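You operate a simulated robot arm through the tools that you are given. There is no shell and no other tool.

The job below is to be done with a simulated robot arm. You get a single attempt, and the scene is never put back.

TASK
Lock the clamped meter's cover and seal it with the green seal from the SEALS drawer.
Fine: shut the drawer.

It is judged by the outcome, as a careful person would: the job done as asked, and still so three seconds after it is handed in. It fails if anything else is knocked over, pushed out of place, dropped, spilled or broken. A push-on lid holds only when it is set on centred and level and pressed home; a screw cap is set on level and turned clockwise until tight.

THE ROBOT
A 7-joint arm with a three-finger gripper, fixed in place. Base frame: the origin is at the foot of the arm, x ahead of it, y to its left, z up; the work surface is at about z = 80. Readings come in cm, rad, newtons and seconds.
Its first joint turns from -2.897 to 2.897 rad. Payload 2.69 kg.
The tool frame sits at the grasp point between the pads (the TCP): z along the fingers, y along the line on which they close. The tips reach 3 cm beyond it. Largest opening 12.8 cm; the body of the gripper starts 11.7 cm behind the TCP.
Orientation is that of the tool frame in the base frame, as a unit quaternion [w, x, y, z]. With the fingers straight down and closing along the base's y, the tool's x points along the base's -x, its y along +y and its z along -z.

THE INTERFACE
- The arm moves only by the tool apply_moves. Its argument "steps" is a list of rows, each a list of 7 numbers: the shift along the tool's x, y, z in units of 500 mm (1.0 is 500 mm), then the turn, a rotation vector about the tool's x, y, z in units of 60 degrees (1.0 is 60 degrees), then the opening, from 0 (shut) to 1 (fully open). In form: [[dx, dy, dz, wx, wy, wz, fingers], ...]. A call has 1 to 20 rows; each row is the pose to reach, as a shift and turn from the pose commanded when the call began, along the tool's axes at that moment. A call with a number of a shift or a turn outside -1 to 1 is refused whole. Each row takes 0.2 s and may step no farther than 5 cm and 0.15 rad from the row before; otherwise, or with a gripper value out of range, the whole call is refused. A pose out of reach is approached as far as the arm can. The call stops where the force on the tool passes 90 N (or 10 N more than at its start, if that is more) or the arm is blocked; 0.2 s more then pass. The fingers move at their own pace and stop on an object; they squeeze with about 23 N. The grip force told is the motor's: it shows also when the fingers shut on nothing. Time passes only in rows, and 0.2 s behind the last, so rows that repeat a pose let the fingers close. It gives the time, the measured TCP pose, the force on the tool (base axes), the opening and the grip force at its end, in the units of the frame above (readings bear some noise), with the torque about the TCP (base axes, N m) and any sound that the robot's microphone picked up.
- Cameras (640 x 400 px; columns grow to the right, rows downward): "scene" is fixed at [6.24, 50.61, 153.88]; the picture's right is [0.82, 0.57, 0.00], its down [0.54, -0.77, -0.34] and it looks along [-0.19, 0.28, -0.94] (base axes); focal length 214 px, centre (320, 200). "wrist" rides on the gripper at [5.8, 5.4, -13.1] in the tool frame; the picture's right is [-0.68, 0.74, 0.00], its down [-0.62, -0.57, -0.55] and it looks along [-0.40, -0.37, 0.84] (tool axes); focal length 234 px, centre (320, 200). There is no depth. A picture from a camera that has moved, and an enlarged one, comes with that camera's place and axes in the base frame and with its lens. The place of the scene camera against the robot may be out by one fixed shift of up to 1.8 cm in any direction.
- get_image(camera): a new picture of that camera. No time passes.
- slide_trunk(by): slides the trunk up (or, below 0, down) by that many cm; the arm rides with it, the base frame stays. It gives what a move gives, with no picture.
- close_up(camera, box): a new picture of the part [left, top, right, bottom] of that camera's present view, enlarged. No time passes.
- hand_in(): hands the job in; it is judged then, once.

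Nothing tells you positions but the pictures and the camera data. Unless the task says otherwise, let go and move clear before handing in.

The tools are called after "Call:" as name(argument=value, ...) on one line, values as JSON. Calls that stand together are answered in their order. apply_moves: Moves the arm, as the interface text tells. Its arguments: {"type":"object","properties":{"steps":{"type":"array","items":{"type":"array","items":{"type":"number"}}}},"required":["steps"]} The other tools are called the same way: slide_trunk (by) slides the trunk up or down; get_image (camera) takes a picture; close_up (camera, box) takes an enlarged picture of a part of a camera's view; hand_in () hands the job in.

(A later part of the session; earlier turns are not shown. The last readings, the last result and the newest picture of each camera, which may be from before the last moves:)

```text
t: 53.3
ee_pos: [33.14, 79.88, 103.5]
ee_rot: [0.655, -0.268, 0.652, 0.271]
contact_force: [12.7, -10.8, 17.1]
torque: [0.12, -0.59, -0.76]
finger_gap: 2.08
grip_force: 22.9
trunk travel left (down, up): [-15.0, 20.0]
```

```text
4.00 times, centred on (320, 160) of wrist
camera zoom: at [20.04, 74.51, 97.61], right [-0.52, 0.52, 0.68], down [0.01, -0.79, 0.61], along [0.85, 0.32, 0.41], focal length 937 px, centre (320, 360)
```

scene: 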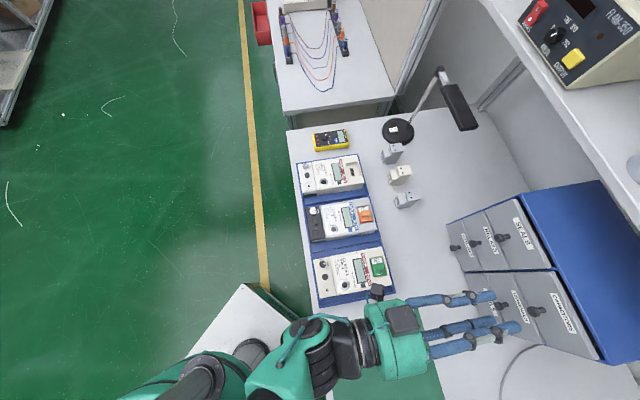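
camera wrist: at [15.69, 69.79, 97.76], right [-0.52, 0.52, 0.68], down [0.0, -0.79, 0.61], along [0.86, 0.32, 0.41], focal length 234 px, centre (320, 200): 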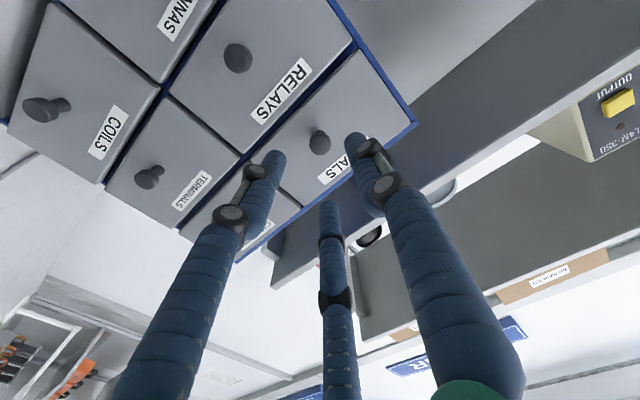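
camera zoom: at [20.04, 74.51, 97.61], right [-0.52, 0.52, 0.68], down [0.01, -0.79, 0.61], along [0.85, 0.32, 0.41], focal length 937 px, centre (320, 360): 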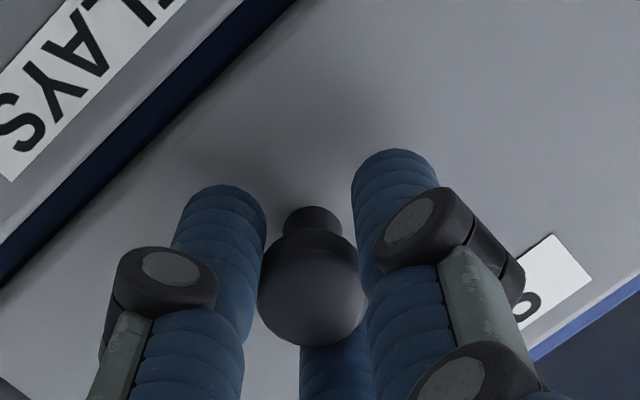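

Held (2.08 cm). I'll relieve the side load slightly and start pulling the drawer out slowly.

Call:
apply_moves(steps=[[-0.004, -0.004, 0, 0, 0, 0, 0], [-0.004, -0.004, -0.01, 0, 0, 0, 0], [-0.004, -0.004, -0.025, 0, 0, 0, 0], [-0.004, -0.004, -0.045, 0, 0, 0, 0], [-0.004, -0.004, -0.065, 0, 0, 0, 0]])

Call:
close_up(camera="scene", box=[420, 180, 580, 280])

```text
t: 54.5
ee_pos: [30.81, 77.49, 103.47]
ee_rot: [0.654, -0.272, 0.652, 0.272]
contact_force: [-7.8, 7.5, 15.2]
torque: [-0.02, -0.36, 0.54]
finger_gap: 2.07
grip_force: 22.6
trunk travel left (down, up): [-15.0, 20.0]
```

```text
4.00 times, centred on (500, 230) of scene
camera zoom: at [6.24, 50.61, 153.88], right [0.82, 0.57, 0.0], down [0.54, -0.77, -0.34], along [-0.19, 0.28, -0.94], focal length 858 px, centre (-400, 80)
```

zoom: 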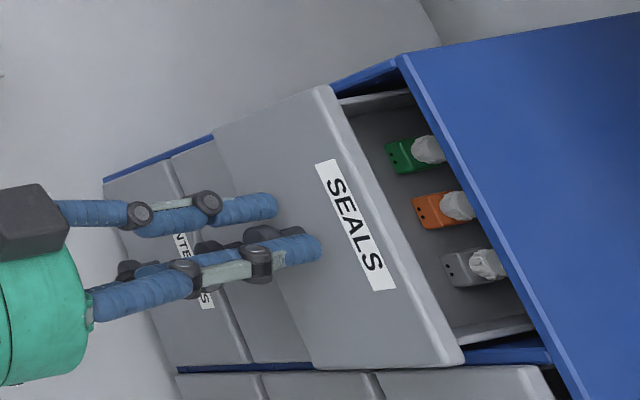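

The drawer slides open and I can see green, orange and grey seals inside. I'll pull it further for room.

Call:
apply_moves(steps=[[-0.001, 0.002, -0.02, 0, 0, 0, 0], [-0.001, 0.002, -0.045, 0, 0, 0, 0], [-0.001, 0.002, -0.07, 0, 0, 0, 0], [-0.001, 0.002, -0.095, 0, 0, 0, 0], [-0.001, 0.002, -0.12, 0, 0, 0, 0], [-0.001, 0.002, -0.145, 0, 0, 0, 0], [-0.001, 0.002, -0.16, 0, 0, 0, 0]])

Call:
close_up(camera="scene", box=[420, 180, 580, 280])

```text
t: 55.5
ee_pos: [28.6, 74.88, 103.53]
ee_rot: [0.657, -0.271, 0.65, 0.269]
contact_force: [-30.7, 33.1, -2.8]
torque: [-0.48, 0.7, 1.45]
finger_gap: 1.9
grip_force: 44.0
trunk travel left (down, up): [-15.0, 20.0]
stopped in row 4: the force on the tool passed its limit at 103 N (the readings are from after the stop); the commanded pose is now the measured one
```

```text
4.00 times, centred on (500, 230) of scene
camera zoom: at [6.24, 50.61, 153.88], right [0.82, 0.57, 0.0], down [0.54, -0.77, -0.34], along [-0.19, 0.28, -0.94], focal length 858 px, centre (-400, 80)
```

zoom: 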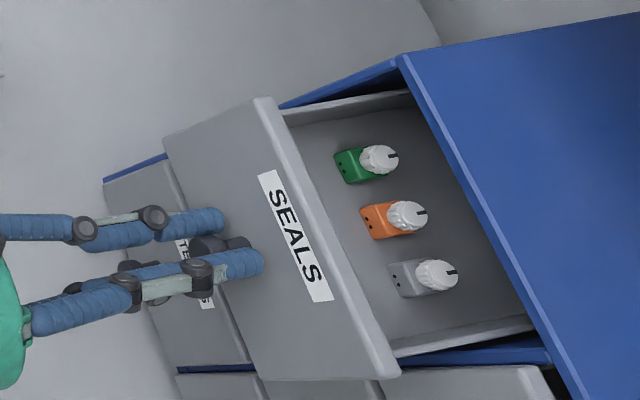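

The drawer reached its end stop about 7 cm out, with all three seals exposed. I'll let go of the knob and back away.

Call:
apply_moves(steps=[[0, 0, 0, 0, 0, 0, 0.4], [0, 0, 0, 0, 0, 0, 0.4], [0, 0, 0, 0, 0, 0, 0.4], [0, 0, -0.05, 0, 0, 0, 0.4], [0, 0, -0.12, 0, 0, 0, 0.4], [0, 0, -0.16, 0, 0, 0, 0.4], [0, 0, -0.16, 0, 0, 0, 0.4]])

Call:
get_image(camera="scene")

Call:
close_up(camera="scene", box=[470, 200, 550, 260])

```text
t: 57.3
ee_pos: [30.03, 65.32, 101.15]
ee_rot: [0.665, -0.244, 0.67, 0.221]
contact_force: [0.0, -0.2, -0.1]
torque: [-0.03, 0.01, 0.01]
finger_gap: 5.14
grip_force: 0.0
trunk travel left (down, up): [-15.0, 20.0]
stopped in row 7: the arm was blocked; the commanded pose is now the measured one
```

```text
taken
```

scene: 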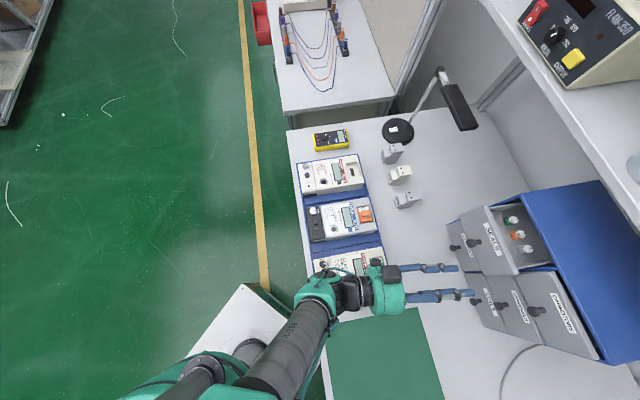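

```text
6.67 times, centred on (510, 230) of scene
camera zoom: at [6.24, 50.61, 153.88], right [0.82, 0.57, 0.0], down [0.54, -0.77, -0.34], along [-0.19, 0.28, -0.94], focal length 1430 px, centre (-947, 0)
```

zoom: 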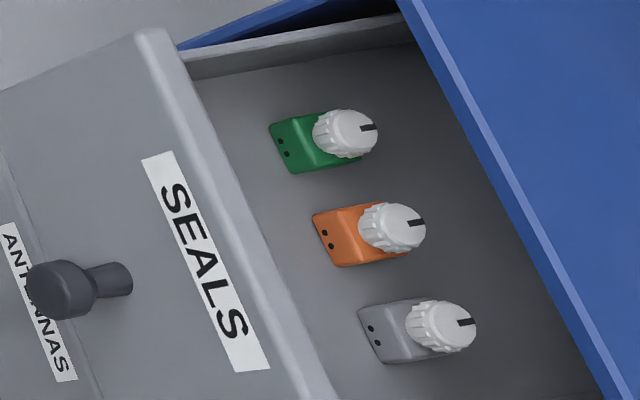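

The last retreat bent aside because the arm ran into its own limits, so the drawer may not be at its true stop; nothing looks disturbed. I'll rise and bring the tool back to vertical, then look down into the drawer.

Call:
apply_moves(steps=[[-0.07, 0, 0, 0, 0, 0, 0.6], [-0.14, 0, 0, 0, 0, 0, 0.8], [-0.21, 0, 0, 0, 0, 0, 1], [-0.28, 0, 0, 0, 0, 0, 1], [-0.28, 0, 0, 0, 0, 0, 1]])

Call:
apply_moves(steps=[[0, 0, 0, 0, 0.125, 0, 1], [0, 0, 0, 0, 0.25, 0, 1], [0, 0, 0, 0, 0.375, 0, 1], [0, 0, 0, 0, 0.5, 0, 1], [0, 0, 0, 0, 0.625, 0, 1], [0, 0, 0, 0, 0.75, 0, 1], [0, 0, 0, 0, 0.75, 0, 1]])

Call:
get_image(camera="wrist")

Call:
get_image(camera="scene")

```text
t: 58.5
ee_pos: [29.99, 65.27, 114.21]
ee_rot: [0.663, -0.248, 0.673, 0.215]
contact_force: [0.2, 0.1, 0.0]
torque: [-0.02, 0.03, 0.03]
finger_gap: 12.78
grip_force: 0.0
trunk travel left (down, up): [-15.0, 20.0]
```

```text
t: 60.1
ee_pos: [29.54, 66.16, 115.49]
ee_rot: [0.357, -0.315, 0.872, 0.114]
contact_force: [-0.6, 0.1, 0.2]
torque: [0.01, 0.01, 0.0]
finger_gap: 12.81
grip_force: 0.1
trunk travel left (down, up): [-15.0, 20.0]
```

```text
taken
camera wrist: at [15.71, 62.2, 120.68], right [-0.09, 0.89, 0.45], down [0.39, -0.38, 0.84], along [0.92, 0.25, -0.31], focal length 234 px, centre (320, 200)
```

wrist: 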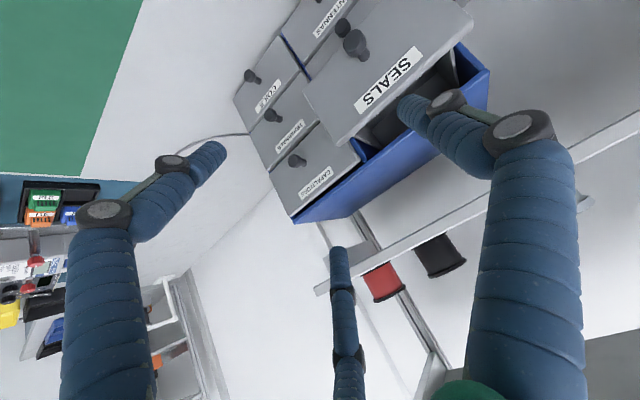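

```text
taken
```

scene: 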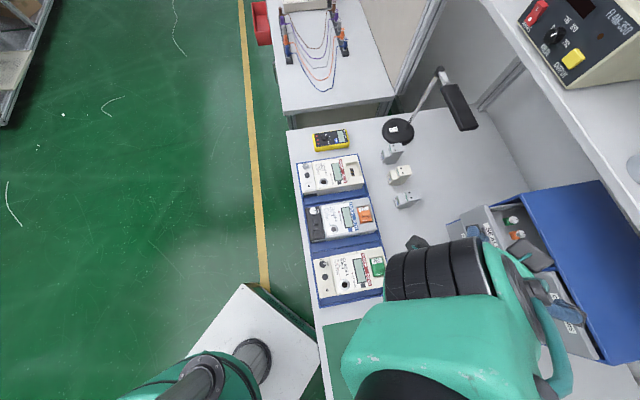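

Call:
apply_moves(steps=[[0, 0, 0, 0, 0.125, 0, 1], [0, 0, -0.02, 0, 0.25, 0, 1], [0, 0, -0.04, 0, 0.375, 0, 1], [0, 0, -0.06, 0, 0.5, 0, 1], [0, 0, -0.08, 0, 0.625, 0, 1], [0, 0, -0.1, 0, 0.75, 0, 1], [0, 0, -0.1, 0, 0.75, 0, 1]])

Call:
get_image(camera="wrist")

```text
t: 61.7
ee_pos: [27.11, 63.94, 118.49]
ee_rot: [-0.004, -0.332, 0.943, -0.016]
contact_force: [-0.2, 0.0, -1.0]
torque: [-0.04, 0.05, 0.02]
finger_gap: 12.82
grip_force: 0.0
trunk travel left (down, up): [-15.0, 20.0]
```

```text
taken
camera wrist: at [19.02, 64.97, 131.64], right [0.06, 1.0, -0.03], down [0.83, -0.04, 0.55], along [0.55, -0.06, -0.83], focal length 234 px, centre (320, 200)
```

wrist: 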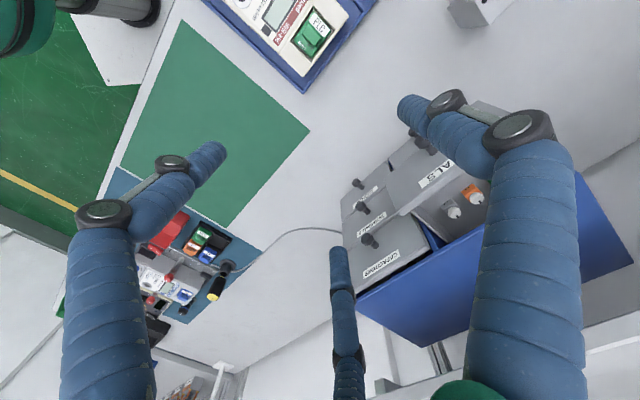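

The drawer with the seals is visible behind the finger. I'll square the tool up to vertical and shift over for a clear view into the drawer.

Call:
apply_moves(steps=[[-0.034, 0.076, 0.005, -0.013, -0.009, -0.05, 1], [-0.0687, 0.1525, 0.01, -0.0262, -0.0174, -0.103, 1], [-0.0687, 0.1525, 0.01, -0.0262, -0.0174, -0.103, 1], [-0.0687, 0.1525, 0.01, -0.0262, -0.0174, -0.103, 1]])

Call:
get_image(camera="wrist")

Call:
close_up(camera="wrist", box=[340, 140, 500, 240])

```text
t: 62.7
ee_pos: [25.09, 72.13, 117.91]
ee_rot: [0.0, -0.382, 0.924, 0.001]
contact_force: [-0.7, -0.5, 0.8]
torque: [0.03, 0.02, -0.01]
finger_gap: 12.81
grip_force: 0.0
trunk travel left (down, up): [-15.0, 20.0]
```

```text
taken
camera wrist: at [17.08, 71.82, 130.92], right [-0.04, 1.0, 0.0], down [0.84, 0.04, 0.55], along [0.55, 0.02, -0.84], focal length 234 px, centre (320, 200)
```

wrist: 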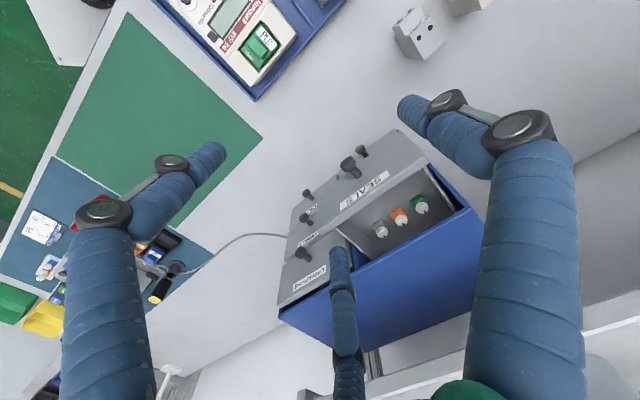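

```text
4.00 times, centred on (420, 190) of wrist
camera zoom: at [17.08, 71.82, 130.92], right [-0.04, 1.0, 0.0], down [0.84, 0.04, 0.55], along [0.55, 0.02, -0.84], focal length 937 px, centre (-80, 240)
```

zoom: 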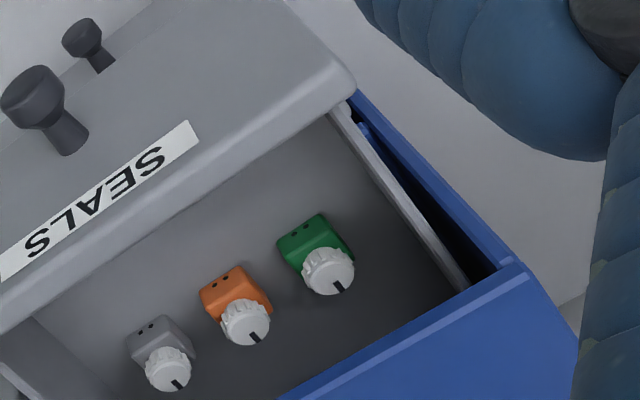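

The three seals are at about (36, 87.5) – still just under the cabinet's top edge – and there's plenty of free room behind the drawer front. I'll hook the drawer front from inside with closed fingers and draw it out further.

Call:
apply_moves(steps=[[-0.06, 0, 0, 0, 0, 0, 0], [-0.12, 0, 0, 0, 0, 0, 0], [-0.18, 0, 0, 0, 0, 0, 0], [-0.225, 0, 0, 0, 0, 0, 0], [-0.225, 0, 0, 0, 0, 0, 0]])

Call:
get_image(camera="wrist")

Call:
close_up(camera="scene", box=[420, 180, 580, 280])

```text
t: 63.9
ee_pos: [32.89, 79.96, 117.89]
ee_rot: [-0.001, -0.383, 0.924, 0.0]
contact_force: [-0.1, 1.5, -0.2]
torque: [-0.08, 0.03, 0.05]
finger_gap: 0.22
grip_force: 22.9
trunk travel left (down, up): [-15.0, 20.0]
```

```text
taken
camera wrist: at [24.82, 79.71, 130.91], right [-0.04, 1.0, 0.0], down [0.84, 0.04, 0.55], along [0.55, 0.02, -0.84], focal length 234 px, centre (320, 200)
```

wrist: 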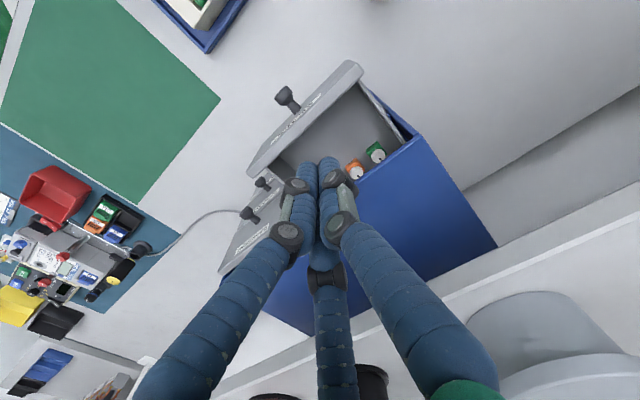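

```text
4.00 times, centred on (500, 230) of scene
camera zoom: at [6.24, 50.61, 153.88], right [0.82, 0.57, 0.0], down [0.54, -0.77, -0.34], along [-0.19, 0.28, -0.94], focal length 858 px, centre (-400, 80)
```

zoom: 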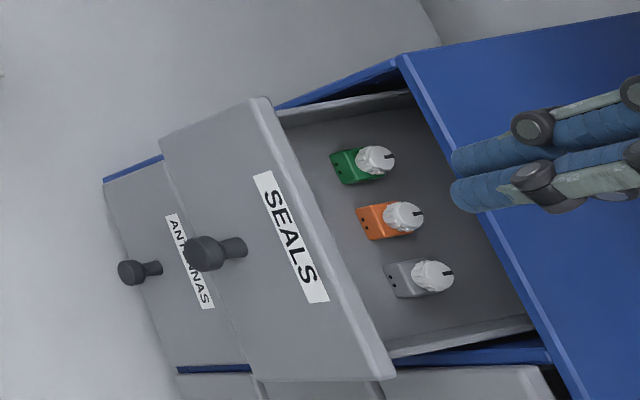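

Call:
close_up(camera="wrist", box=[240, 50, 420, 190])

```text
2.86 times, centred on (330, 120) of wrist
camera zoom: at [24.82, 79.71, 130.91], right [-0.04, 1.0, 0.0], down [0.84, 0.04, 0.55], along [0.55, 0.02, -0.84], focal length 669 px, centre (291, 429)
```

zoom: 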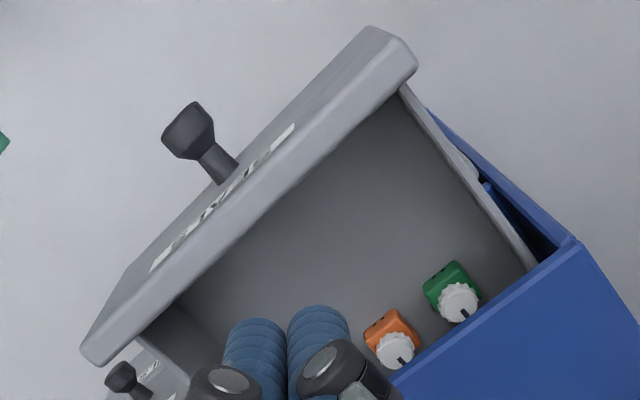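

The axis is about 1.9 cm inside the drawer's front panel – clear. I'll lower the closed fingertips to z≈105 inside.

Call:
apply_moves(steps=[[-0.006, 0, 0.06, 0, 0, 0, 0], [-0.006, 0, 0.12, 0, 0, 0, 0], [-0.006, 0, 0.17, 0, 0, 0, 0], [-0.006, 0, 0.2, 0, 0, 0, 0], [-0.006, 0, 0.2, 0, 0, 0, 0]])

Call:
close_up(camera="scene", box=[420, 180, 580, 280])

Call:
get_image(camera="wrist")

```text
t: 65.1
ee_pos: [32.85, 79.98, 107.79]
ee_rot: [-0.001, -0.382, 0.924, 0.0]
contact_force: [0.2, -0.5, -0.9]
torque: [0.03, 0.05, -0.02]
finger_gap: 0.21
grip_force: 23.3
trunk travel left (down, up): [-15.0, 20.0]
```

```text
4.00 times, centred on (500, 230) of scene
camera zoom: at [6.24, 50.61, 153.88], right [0.82, 0.57, 0.0], down [0.54, -0.77, -0.34], along [-0.19, 0.28, -0.94], focal length 858 px, centre (-400, 80)
```

zoom: 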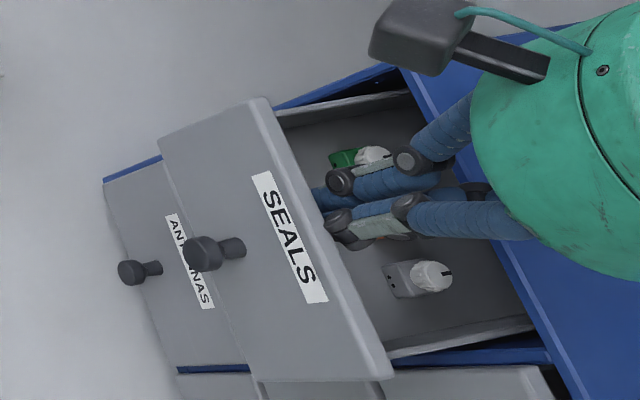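

```text
taken
camera wrist: at [24.88, 79.73, 120.92], right [-0.04, 1.0, 0.0], down [0.84, 0.04, 0.55], along [0.55, 0.02, -0.84], focal length 234 px, centre (320, 200)
```

wrist: 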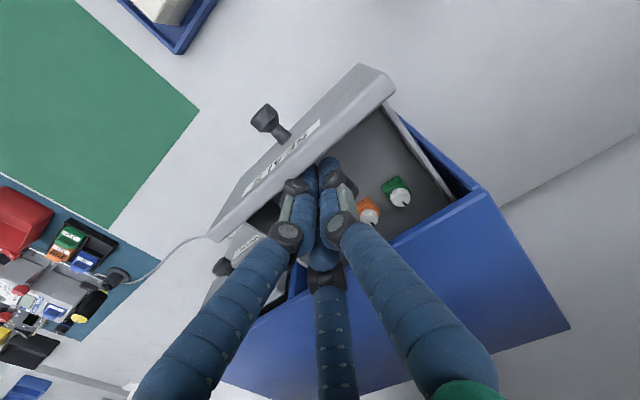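

The fingers are inside behind the front panel. Pulling toward the robot in small steps.

Call:
apply_moves(steps=[[0.015, 0, 0, 0, 0, 0, 0], [0.03, 0, 0, 0, 0, 0, 0], [0.045, 0, 0, 0, 0, 0, 0], [0.06, 0, 0, 0, 0, 0, 0], [0.075, 0, 0, 0, 0, 0, 0]])

Call:
get_image(camera="wrist")

```text
t: 66.3
ee_pos: [30.37, 77.25, 108.08]
ee_rot: [-0.001, -0.382, 0.924, 0.0]
contact_force: [0.0, -0.1, -0.1]
torque: [0.01, 0.02, -0.01]
finger_gap: 0.25
grip_force: 23.2
trunk travel left (down, up): [-15.0, 20.0]
```

```text
taken
camera wrist: at [22.38, 77.08, 121.15], right [-0.04, 1.0, 0.0], down [0.84, 0.04, 0.55], along [0.55, 0.02, -0.84], focal length 234 px, centre (320, 200)
```

wrist: 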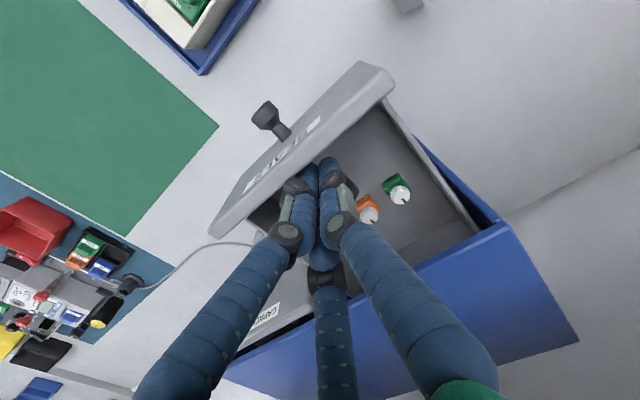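

It slides freely; continuing about 3.5 cm more.

Call:
apply_moves(steps=[[0.015, 0, 0, 0, 0, 0, 0], [0.03, 0, 0, 0, 0, 0, 0], [0.045, 0, 0, 0, 0, 0, 0], [0.06, 0, 0, 0, 0, 0, 0], [0.07, 0, 0, 0, 0, 0, 0]])

Call:
get_image(camera="wrist")

Call:
close_up(camera="scene", box=[420, 180, 580, 280])

```text
t: 67.5
ee_pos: [27.88, 74.98, 108.17]
ee_rot: [-0.001, -0.383, 0.924, 0.0]
contact_force: [-0.5, -0.6, 0.1]
torque: [0.0, 0.0, 0.0]
finger_gap: 0.2
grip_force: 23.2
trunk travel left (down, up): [-15.0, 20.0]
```

```text
taken
camera wrist: at [19.92, 74.77, 121.24], right [-0.04, 1.0, 0.0], down [0.84, 0.04, 0.55], along [0.55, 0.02, -0.84], focal length 234 px, centre (320, 200)
```

wrist: 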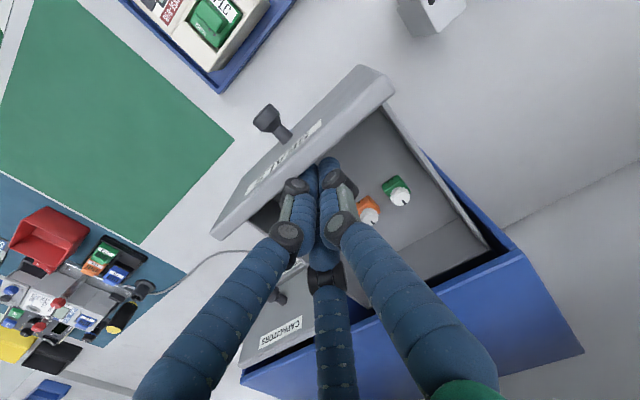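

```text
4.00 times, centred on (500, 230) of scene
camera zoom: at [6.24, 50.61, 153.88], right [0.82, 0.57, 0.0], down [0.54, -0.77, -0.34], along [-0.19, 0.28, -0.94], focal length 858 px, centre (-400, 80)
```

zoom: 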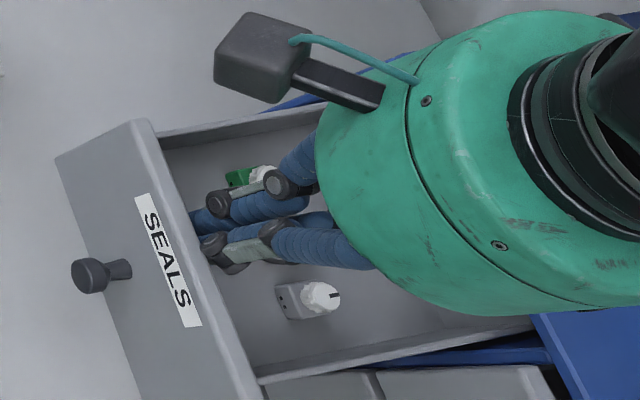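

The seals are now clear of the cabinet. I'll ease off the panel, rise out, and open for a measured look at the green seal.

Call:
apply_moves(steps=[[-0.012, 0, 0, 0, 0, 0, 0], [-0.012, 0, -0.07, 0, 0, 0, 0], [-0.012, 0, -0.15, 0, 0, 0, 0], [-0.012, 0, -0.22, 0, 0, 0, 1], [-0.012, 0, -0.22, 0, 0, 0, 1], [-0.012, 0, -0.22, 0, 0, 0, 1], [-0.012, 0, -0.22, 0, 0, 0, 1]])

Call:
get_image(camera="wrist")

Call:
close_up(camera="wrist", box=[320, 80, 440, 180])

```text
t: 69.1
ee_pos: [28.09, 75.36, 118.96]
ee_rot: [0.0, -0.382, 0.924, 0.0]
contact_force: [-0.6, 0.5, 0.6]
torque: [0.01, 0.0, 0.03]
finger_gap: 12.8
grip_force: 0.0
trunk travel left (down, up): [-15.0, 20.0]
```

```text
taken
camera wrist: at [20.13, 75.04, 132.04], right [-0.04, 1.0, 0.0], down [0.84, 0.04, 0.55], along [0.55, 0.02, -0.84], focal length 234 px, centre (320, 200)
```

wrist: 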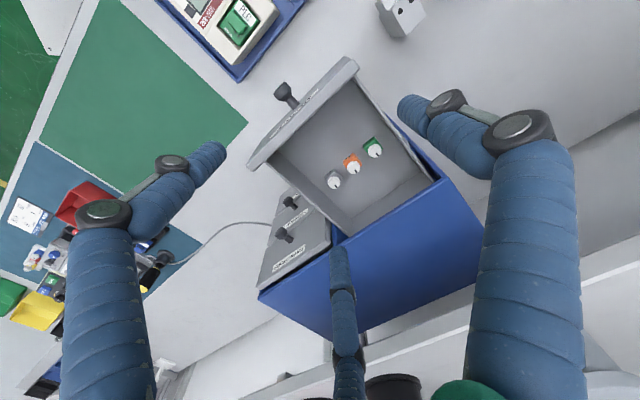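

```text
4.00 times, centred on (380, 130) of wrist
camera zoom: at [20.13, 75.04, 132.04], right [-0.04, 1.0, 0.0], down [0.84, 0.04, 0.55], along [0.55, 0.02, -0.84], focal length 937 px, centre (80, 480)
```

zoom: 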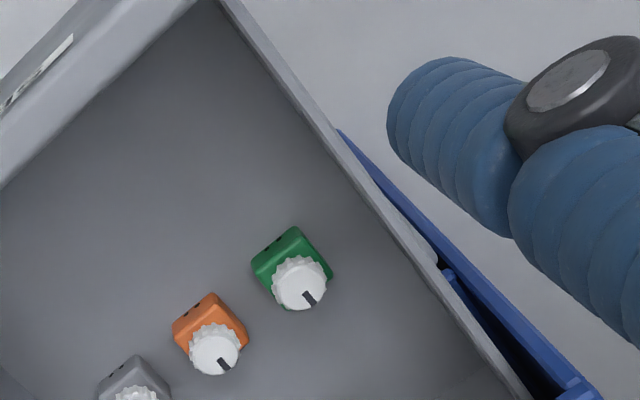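

The green seal's knob top is at about (30.8, 82.4, 103.9), with the orange seal 3.4 cm off and the drawer wall about 2.9 cm off on the other side. I'll move above it for a check of the wall height and alignment.

Call:
apply_moves(steps=[[-0.045, 0.02, 0.03, 0, 0, 0, 1], [-0.09, 0.04, 0.06, 0, 0, 0, 1], [-0.1386, 0.0608, 0.1, 0, 0, 0, 1], [-0.1386, 0.0608, 0.1, 0, 0, 0, 1], [-0.1386, 0.0608, 0.1, 0, 0, 0, 1]])

Call:
get_image(camera="wrist")

Call:
close_up(camera="wrist", box=[260, 80, 380, 180])

```text
t: 70.3
ee_pos: [31.05, 82.4, 113.91]
ee_rot: [0.0, -0.383, 0.924, 0.0]
contact_force: [-0.7, 1.0, 0.7]
torque: [0.04, -0.04, 0.04]
finger_gap: 12.81
grip_force: 0.0
trunk travel left (down, up): [-15.0, 20.0]
```

```text
taken
camera wrist: at [23.08, 82.12, 127.07], right [-0.04, 1.0, 0.0], down [0.84, 0.04, 0.55], along [0.55, 0.02, -0.84], focal length 234 px, centre (320, 200)
```

wrist: 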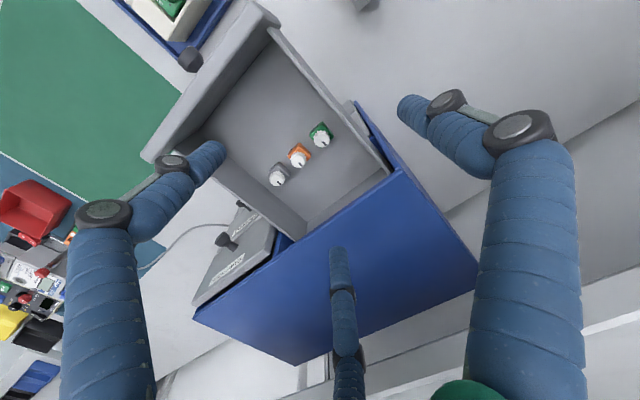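

```text
4.00 times, centred on (320, 130) of wrist
camera zoom: at [23.08, 82.12, 127.07], right [-0.04, 1.0, 0.0], down [0.84, 0.04, 0.55], along [0.55, 0.02, -0.84], focal length 937 px, centre (320, 480)
```

zoom: 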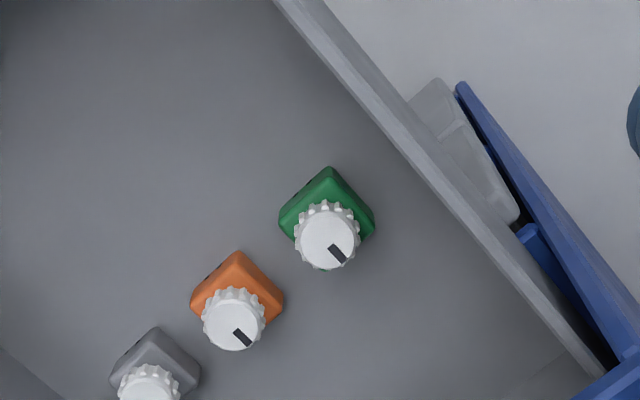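

The wall is low (top ≈103) and the green knob top is at (31.05, 82.65, 103.4), nearly under the tool. I'll narrow the fingers to 2.5 cm and come down to just above the seal for a last check.

Call:
apply_moves(steps=[[-0.0025, 0.0011, 0, 0, 0, 0, 0.195], [-0.0025, 0.0011, 0, 0, 0, 0, 0.195], [-0.0025, 0.0011, 0.03, 0, 0, 0, 0.195], [-0.0025, 0.0011, 0.08, 0, 0, 0, 0.195], [-0.0025, 0.0011, 0.12, 0, 0, 0, 0.195], [-0.0025, 0.0011, 0.13, 0, 0, 0, 0.195], [-0.0025, 0.0011, 0.13, 0, 0, 0, 0.195]])

Call:
close_up(camera="wrist", box=[240, 100, 400, 200])

```text
t: 71.9
ee_pos: [31.17, 82.64, 107.45]
ee_rot: [-0.001, -0.383, 0.924, 0.0]
contact_force: [-0.3, -0.3, -0.7]
torque: [-0.02, 0.01, 0.01]
finger_gap: 2.48
grip_force: 0.0
trunk travel left (down, up): [-15.0, 20.0]
```

```text
4.00 times, centred on (320, 150) of wrist
camera zoom: at [23.2, 82.33, 120.63], right [-0.04, 1.0, 0.0], down [0.84, 0.04, 0.55], along [0.55, 0.02, -0.84], focal length 937 px, centre (320, 400)
```

zoom: 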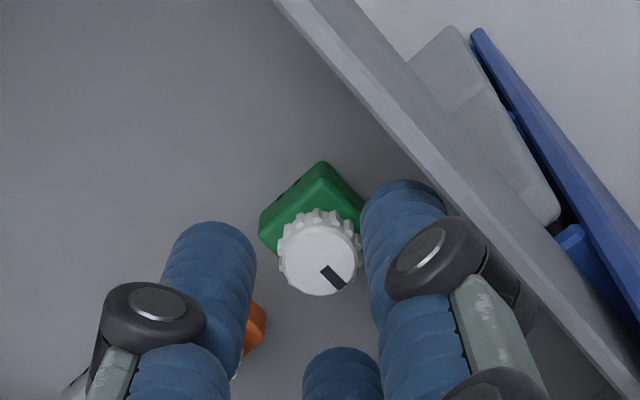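

Small centring correction, then down to grip height around the white knob.

Call:
apply_moves(steps=[[0.003, 0.0013, 0.0, 0, 0, 0, 0.195], [0.003, 0.0013, 0.012, 0, 0, 0, 0.195], [0.003, 0.0013, 0.024, 0, 0, 0, 0.195], [0.003, 0.0013, 0.034, 0, 0, 0, 0.195], [0.003, 0.0013, 0.042, 0, 0, 0, 0.195], [0.003, 0.0013, 0.042, 0, 0, 0, 0.195]])

Call:
close_up(camera="wrist", box=[240, 100, 400, 200])

```text
t: 73.3
ee_pos: [30.92, 82.43, 105.37]
ee_rot: [-0.001, -0.382, 0.924, 0.0]
contact_force: [1.1, -2.0, 1.8]
torque: [0.03, 0.05, -0.05]
finger_gap: 2.38
grip_force: 0.1
trunk travel left (down, up): [-15.0, 20.0]
```

```text
4.00 times, centred on (320, 150) of wrist
camera zoom: at [22.97, 82.19, 118.52], right [-0.04, 1.0, 0.0], down [0.84, 0.04, 0.55], along [0.55, 0.02, -0.84], focal length 937 px, centre (320, 400)
```

zoom: 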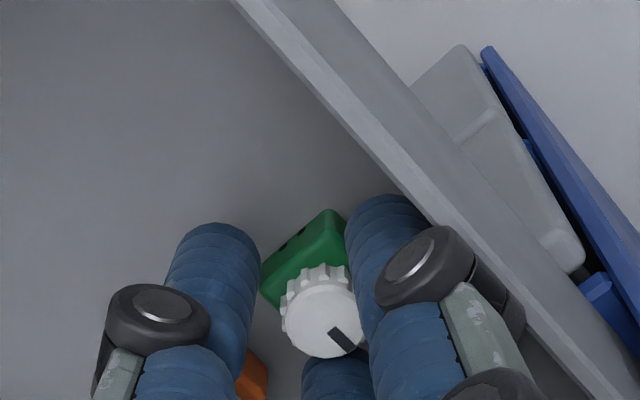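

Centred on the knob, with one fingertip just brushing the drawer wall. Closing the grip now.

Call:
apply_moves(steps=[[0, 0, 0, 0, 0, 0, 0], [0, 0, 0, 0, 0, 0, 0], [0, 0, 0, 0, 0, 0, 0]])

Call:
close_up(camera="wrist", box=[240, 100, 400, 200])

```text
t: 74.1
ee_pos: [30.99, 82.38, 105.36]
ee_rot: [-0.001, -0.383, 0.924, 0.0]
contact_force: [0.4, 0.4, 0.6]
torque: [0.0, -0.02, 0.0]
finger_gap: 1.36
grip_force: 13.7
trunk travel left (down, up): [-15.0, 20.0]
```

```text
4.00 times, centred on (320, 150) of wrist
camera zoom: at [22.96, 82.2, 118.51], right [-0.04, 1.0, 0.0], down [0.84, 0.04, 0.55], along [0.55, 0.02, -0.84], focal length 937 px, centre (320, 400)
```

zoom: 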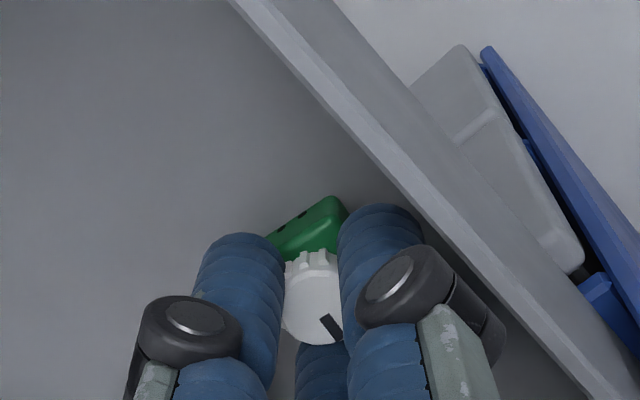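

Call:
apply_moves(steps=[[0, 0, 0, 0, 0, 0, 0], [0, 0, 0, 0, 0, 0, 0]])

Call:
get_image(camera="wrist")

```text
t: 74.7
ee_pos: [30.92, 82.44, 105.4]
ee_rot: [-0.001, -0.383, 0.924, 0.0]
contact_force: [0.6, -0.1, 0.9]
torque: [-0.01, 0.0, -0.01]
finger_gap: 1.36
grip_force: 13.8
trunk travel left (down, up): [-15.0, 20.0]
```

```text
taken
camera wrist: at [22.96, 82.2, 118.52], right [-0.04, 1.0, 0.0], down [0.84, 0.04, 0.55], along [0.55, 0.02, -0.84], focal length 234 px, centre (320, 200)
```

wrist: 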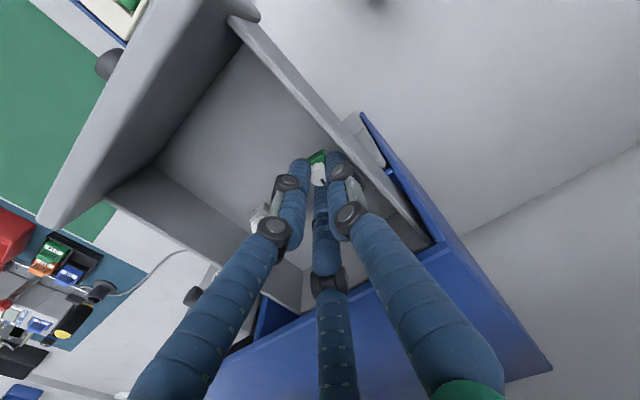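

The seal's knob is held at 1.36 cm. I'll lift slowly straight up and check it comes along.

Call:
apply_moves(steps=[[0, 0, -0.01, 0, 0, 0, 0], [0, 0, -0.03, 0, 0, 0, 0], [0, 0, -0.06, 0, 0, 0, 0], [0, 0, -0.1, 0, 0, 0, 0], [0, 0, -0.15, 0, 0, 0, 0], [0, 0, -0.2, 0, 0, 0, 0]])

Call:
get_image(camera="wrist")

Call:
close_up(camera="wrist", box=[260, 100, 380, 200])

Call:
close_up(camera="scene", box=[420, 180, 580, 280])

```text
t: 76.1
ee_pos: [30.94, 82.62, 115.19]
ee_rot: [-0.001, -0.383, 0.924, 0.0]
contact_force: [-0.5, 0.5, -0.7]
torque: [0.03, 0.0, -0.05]
finger_gap: 1.34
grip_force: 13.3
trunk travel left (down, up): [-15.0, 20.0]
```

```text
taken
camera wrist: at [23.01, 82.37, 128.38], right [-0.04, 1.0, 0.0], down [0.84, 0.04, 0.55], along [0.55, 0.02, -0.84], focal length 234 px, centre (320, 200)
```

wrist: 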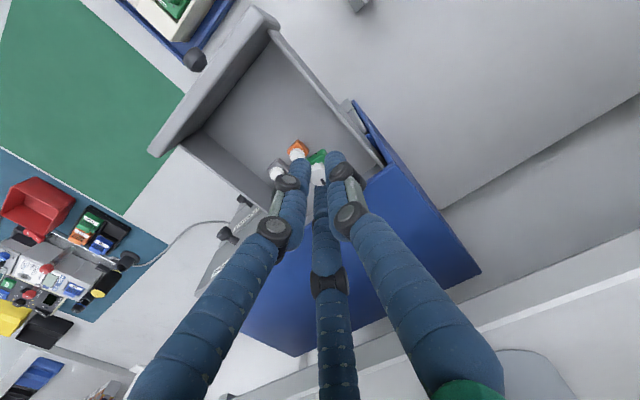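

```text
4.00 times, centred on (320, 150) of wrist
camera zoom: at [23.01, 82.37, 128.38], right [-0.04, 1.0, 0.0], down [0.84, 0.04, 0.55], along [0.55, 0.02, -0.84], focal length 937 px, centre (320, 400)
```

zoom: 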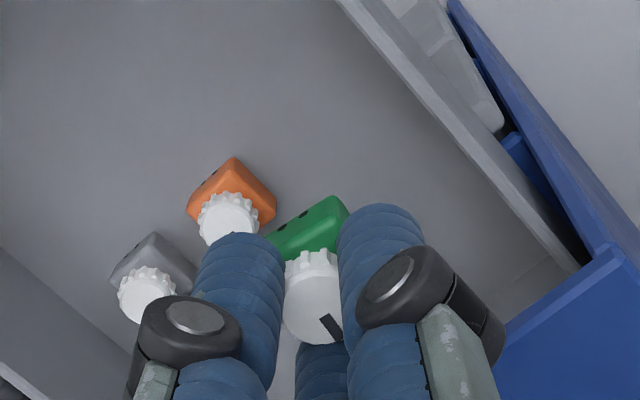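

```text
4.00 times, centred on (500, 230) of scene
camera zoom: at [6.24, 50.61, 153.88], right [0.82, 0.57, 0.0], down [0.54, -0.77, -0.34], along [-0.19, 0.28, -0.94], focal length 858 px, centre (-400, 80)
```

zoom: 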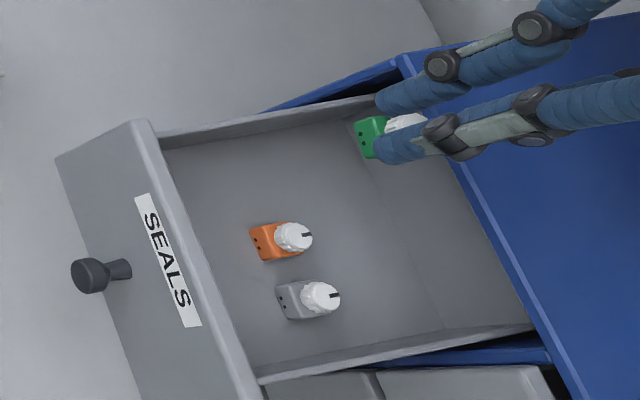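

The green seal is lifted and level in the fingers; the others are undisturbed. I'll look closer at how it sits in the grip.

Call:
close_up(camera="wrist", box=[295, 140, 345, 195])

Call:
close_up(camera="scene", box=[490, 190, 550, 235])

```text
7.27 times, centred on (320, 168) of wrist
camera zoom: at [23.01, 82.37, 128.38], right [-0.04, 1.0, 0.0], down [0.84, 0.04, 0.55], along [0.55, 0.02, -0.84], focal length 1703 px, centre (320, 436)
```

zoom: 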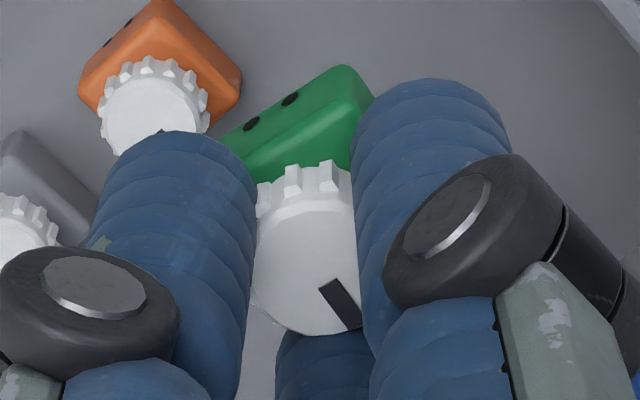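

```text
8.89 times, centred on (520, 212) of scene
camera zoom: at [6.24, 50.61, 153.88], right [0.82, 0.57, 0.0], down [0.54, -0.77, -0.34], along [-0.19, 0.28, -0.94], focal length 1906 px, centre (-1458, 89)
```

zoom: 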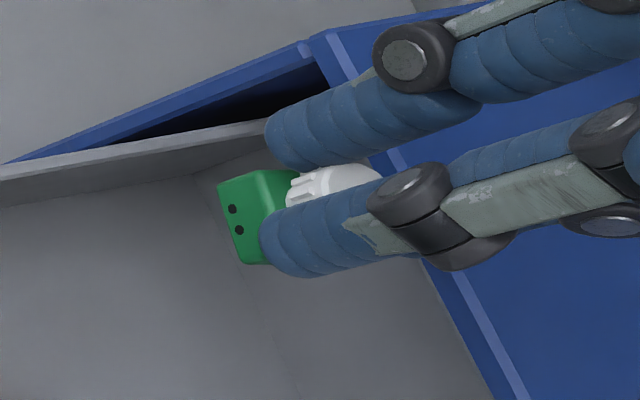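

The seal is firmly held, turned about 9° in the grip, which I'll correct at the socket. I'll carry it up and over toward the fixture at a safe height.

Call:
apply_moves(steps=[[0, 0, -0.05, 0, 0, 0, 0], [0, 0, -0.11, 0, 0, 0, 0], [0.03, -0.075, -0.12, 0, 0, 0, 0], [0.06, -0.15, -0.12, 0, 0, 0, 0], [0.09, -0.225, -0.12, 0, 0, 0, 0], [0.12, -0.3, -0.12, 0, 0, 0, 0], [0.15, -0.375, -0.12, 0, 0, 0, 0], [0.18, -0.45, -0.12, 0, 0, 0, 0], [0.21, -0.525, -0.12, 0, 0, 0, 0], [0.24, -0.6, -0.12, 0, 0, 0, 0], [0.263, -0.659, -0.12, 0, 0, 0, 0]])

Call:
apply_moves(steps=[[0.017, -0.07, 0, 0, 0, 0, 0], [0.034, -0.14, 0, 0, 0, 0, 0], [0.052, -0.212, 0, 0, 0, 0, 0], [0.069, -0.283, 0, 0, 0, 0, 0], [0.086, -0.354, 0, 0, 0, 0, 0], [0.104, -0.424, 0, 0, 0, 0, 0], [0.121, -0.495, 0, 0, 0, 0, 0], [0.138, -0.566, 0, 0, 0, 0, 0], [0.1556, -0.636, 0, 0, 0, 0, 0]])

Call:
get_image(camera="wrist")

```text
t: 78.5
ee_pos: [44.91, 49.8, 121.34]
ee_rot: [0.0, -0.382, 0.924, 0.0]
contact_force: [0.1, -0.2, -0.1]
torque: [0.05, -0.02, 0.01]
finger_gap: 1.38
grip_force: 13.7
trunk travel left (down, up): [-15.0, 20.0]
```

```text
t: 80.5
ee_pos: [61.82, 21.8, 121.42]
ee_rot: [-0.001, -0.383, 0.924, -0.001]
contact_force: [0.9, -0.2, -0.9]
torque: [0.0, 0.01, -0.02]
finger_gap: 1.37
grip_force: 14.1
trunk travel left (down, up): [-15.0, 20.0]
```

```text
taken
camera wrist: at [53.78, 21.74, 134.52], right [-0.04, 1.0, 0.0], down [0.84, 0.04, 0.55], along [0.55, 0.02, -0.84], focal length 234 px, centre (320, 200)
```

wrist: 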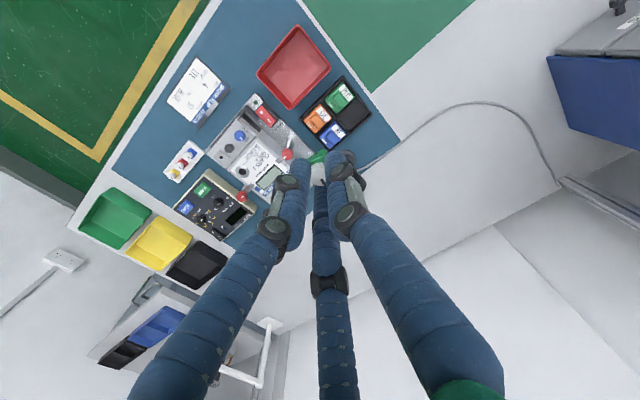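

Still held. Moving to above the socket and turning 9° to square the seal.

Call:
apply_moves(steps=[[0.014, -0.059, 0.04, 0, 0, -0.019, 0], [0.027, -0.118, 0.09, 0, 0, -0.038, 0], [0.041, -0.176, 0.15, 0, 0, -0.056, 0], [0.055, -0.235, 0.2, 0, 0, -0.075, 0], [0.068, -0.294, 0.26, 0, 0, -0.094, 0], [0.082, -0.353, 0.32, 0, 0, -0.113, 0], [0.095, -0.412, 0.37, 0, 0, -0.131, 0], [0.109, -0.4706, 0.42, 0, 0, -0.15, 0], [0.109, -0.4706, 0.42, 0, 0, -0.15, 0]])

Call:
get_image(camera="wrist")

Call:
close_up(camera="wrist", box=[260, 100, 380, 200])

```text
t: 82.5
ee_pos: [74.94, 1.49, 100.25]
ee_rot: [-0.001, -0.454, 0.891, 0.002]
contact_force: [0.4, -0.7, -0.3]
torque: [0.03, 0.05, 0.01]
finger_gap: 1.36
grip_force: 14.2
trunk travel left (down, up): [-15.0, 20.0]
```

```text
taken
camera wrist: at [67.09, 0.03, 113.35], right [-0.2, 0.98, 0.0], down [0.82, 0.17, 0.55], along [0.54, 0.11, -0.84], focal length 234 px, centre (320, 200)
```

wrist: 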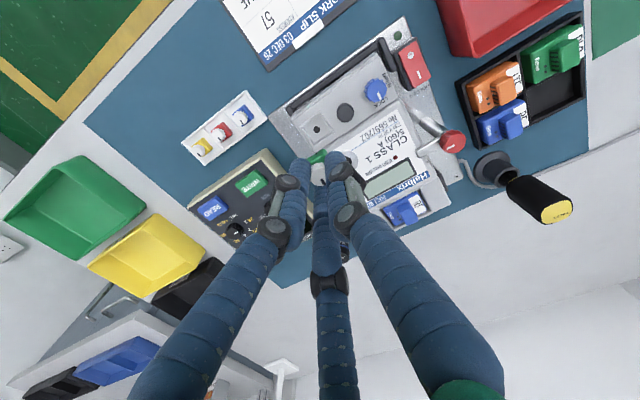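

```text
4.00 times, centred on (320, 150) of wrist
camera zoom: at [67.09, 0.03, 113.35], right [-0.2, 0.98, 0.0], down [0.82, 0.17, 0.55], along [0.54, 0.11, -0.84], focal length 937 px, centre (320, 400)
```

zoom: 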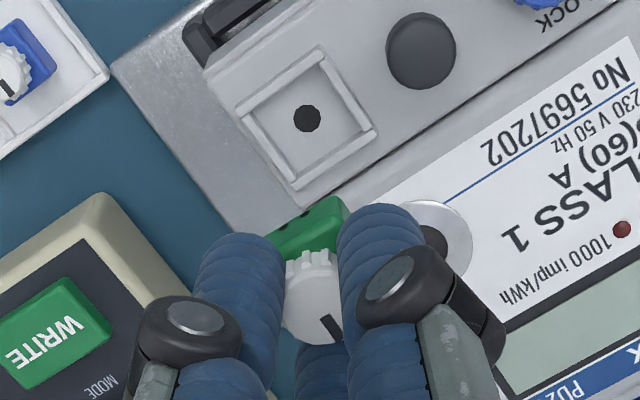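

Call:
close_up(camera="wrist", box=[290, 140, 345, 185])

Call:
close_up(camera="wrist", box=[290, 105, 350, 150])

```text
8.89 times, centred on (318, 162) of wrist
camera zoom: at [67.09, 0.03, 113.35], right [-0.2, 0.98, 0.0], down [0.82, 0.17, 0.55], along [0.54, 0.11, -0.84], focal length 2082 px, centre (342, 533)
```

zoom: 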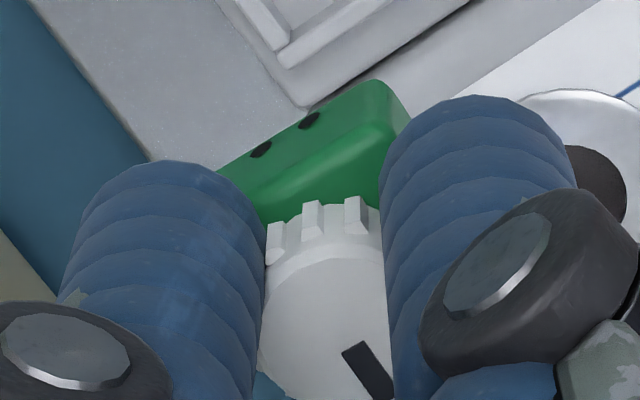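

```text
8.89 times, centred on (320, 128) of wrist
camera zoom: at [67.09, 0.03, 113.35], right [-0.2, 0.98, 0.0], down [0.82, 0.17, 0.55], along [0.54, 0.11, -0.84], focal length 2082 px, centre (320, 844)
```

zoom: 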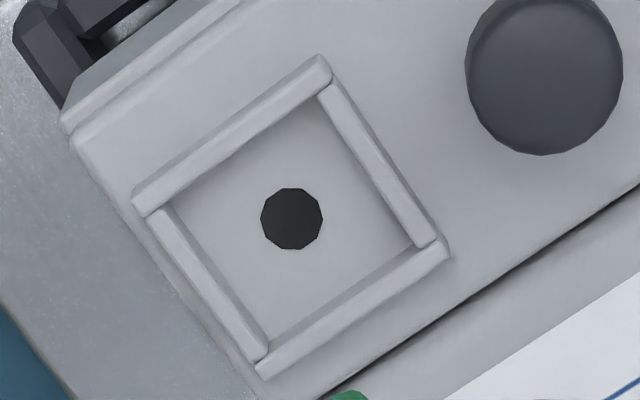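

The socket is a railed square about 2.4 cm inside with a central hole at about (74.87, 1.26). I'll turn 3° more, centre over it, and lower to about z 95 to compare again.

Call:
apply_moves(steps=[[0.0057, -0.0037, 0.03, 0, 0, -0.025, 0], [0.0057, -0.0037, 0.07, 0, 0, -0.05, 0], [0.0057, -0.0037, 0.105, 0, 0, -0.05, 0], [0.0057, -0.0037, 0.105, 0, 0, -0.05, 0]])

Call:
close_up(camera="wrist", box=[270, 110, 370, 190])

```text
t: 83.5
ee_pos: [74.7, 1.19, 94.93]
ee_rot: [0.0, -0.477, 0.879, 0.0]
contact_force: [0.5, 1.2, -0.1]
torque: [-0.02, 0.02, -0.03]
finger_gap: 1.36
grip_force: 14.1
trunk travel left (down, up): [-15.0, 20.0]
```

```text
5.00 times, centred on (320, 150) of wrist
camera zoom: at [67.07, -0.78, 108.12], right [-0.25, 0.97, 0.0], down [0.81, 0.21, 0.55], along [0.53, 0.14, -0.84], focal length 1171 px, centre (320, 450)
```

zoom: 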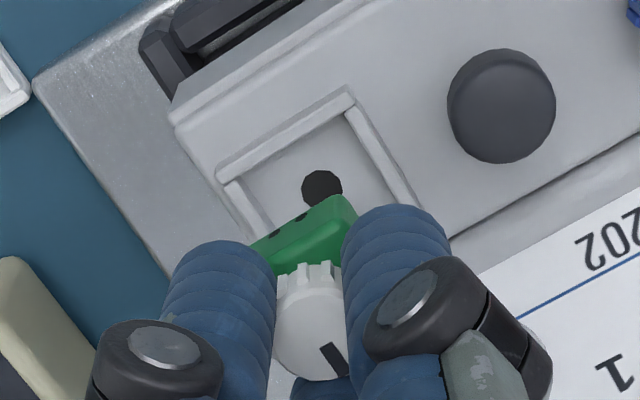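

The hole is exactly on the tool axis and the block is parallel with the rails. Lowering to just above the rails.

Call:
apply_moves(steps=[[0, 0, 0.012, 0, 0, 0, 0], [0, 0, 0.024, 0, 0, 0, 0], [0, 0, 0.036, 0, 0, 0, 0], [0, 0, 0.036, 0, 0, 0, 0]])

Call:
close_up(camera="wrist", box=[270, 110, 370, 190])

```text
t: 84.5
ee_pos: [74.75, 1.04, 93.32]
ee_rot: [-0.001, -0.477, 0.879, -0.001]
contact_force: [0.2, -0.1, -0.7]
torque: [0.0, 0.02, 0.03]
finger_gap: 1.36
grip_force: 14.2
trunk travel left (down, up): [-15.0, 20.0]
```

```text
5.00 times, centred on (320, 150) of wrist
camera zoom: at [67.05, -0.85, 106.41], right [-0.25, 0.97, 0.0], down [0.81, 0.21, 0.55], along [0.53, 0.14, -0.84], focal length 1171 px, centre (320, 450)
```

zoom: 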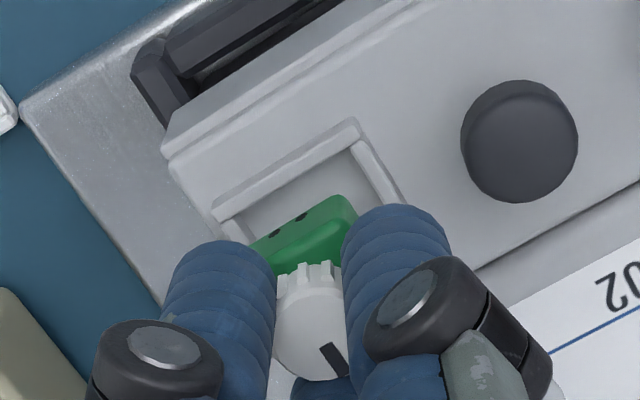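

Alignment holds. I'll lower further in small steps until the block seats.

Call:
apply_moves(steps=[[0, 0, 0.006, 0, 0, 0, 0], [0, 0, 0.012, 0, 0, 0, 0], [0, 0, 0.018, 0, 0, 0, 0], [0, 0, 0.022, 0, 0, 0, 0]])

Call:
close_up(camera="wrist", box=[270, 110, 370, 190])

```text
t: 85.5
ee_pos: [74.81, 1.1, 92.05]
ee_rot: [0.0, -0.477, 0.879, -0.001]
contact_force: [0.7, -1.2, -0.1]
torque: [0.0, 0.01, 0.0]
finger_gap: 1.34
grip_force: 14.0
trunk travel left (down, up): [-15.0, 20.0]
```

```text
5.00 times, centred on (320, 150) of wrist
camera zoom: at [67.03, -0.81, 105.29], right [-0.25, 0.97, 0.0], down [0.81, 0.21, 0.55], along [0.53, 0.14, -0.84], focal length 1171 px, centre (320, 450)
```

zoom: 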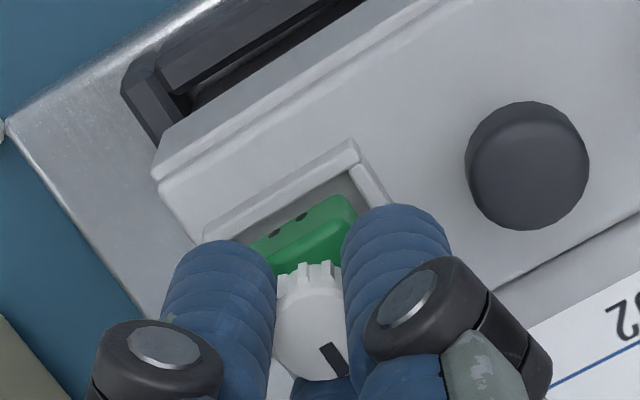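

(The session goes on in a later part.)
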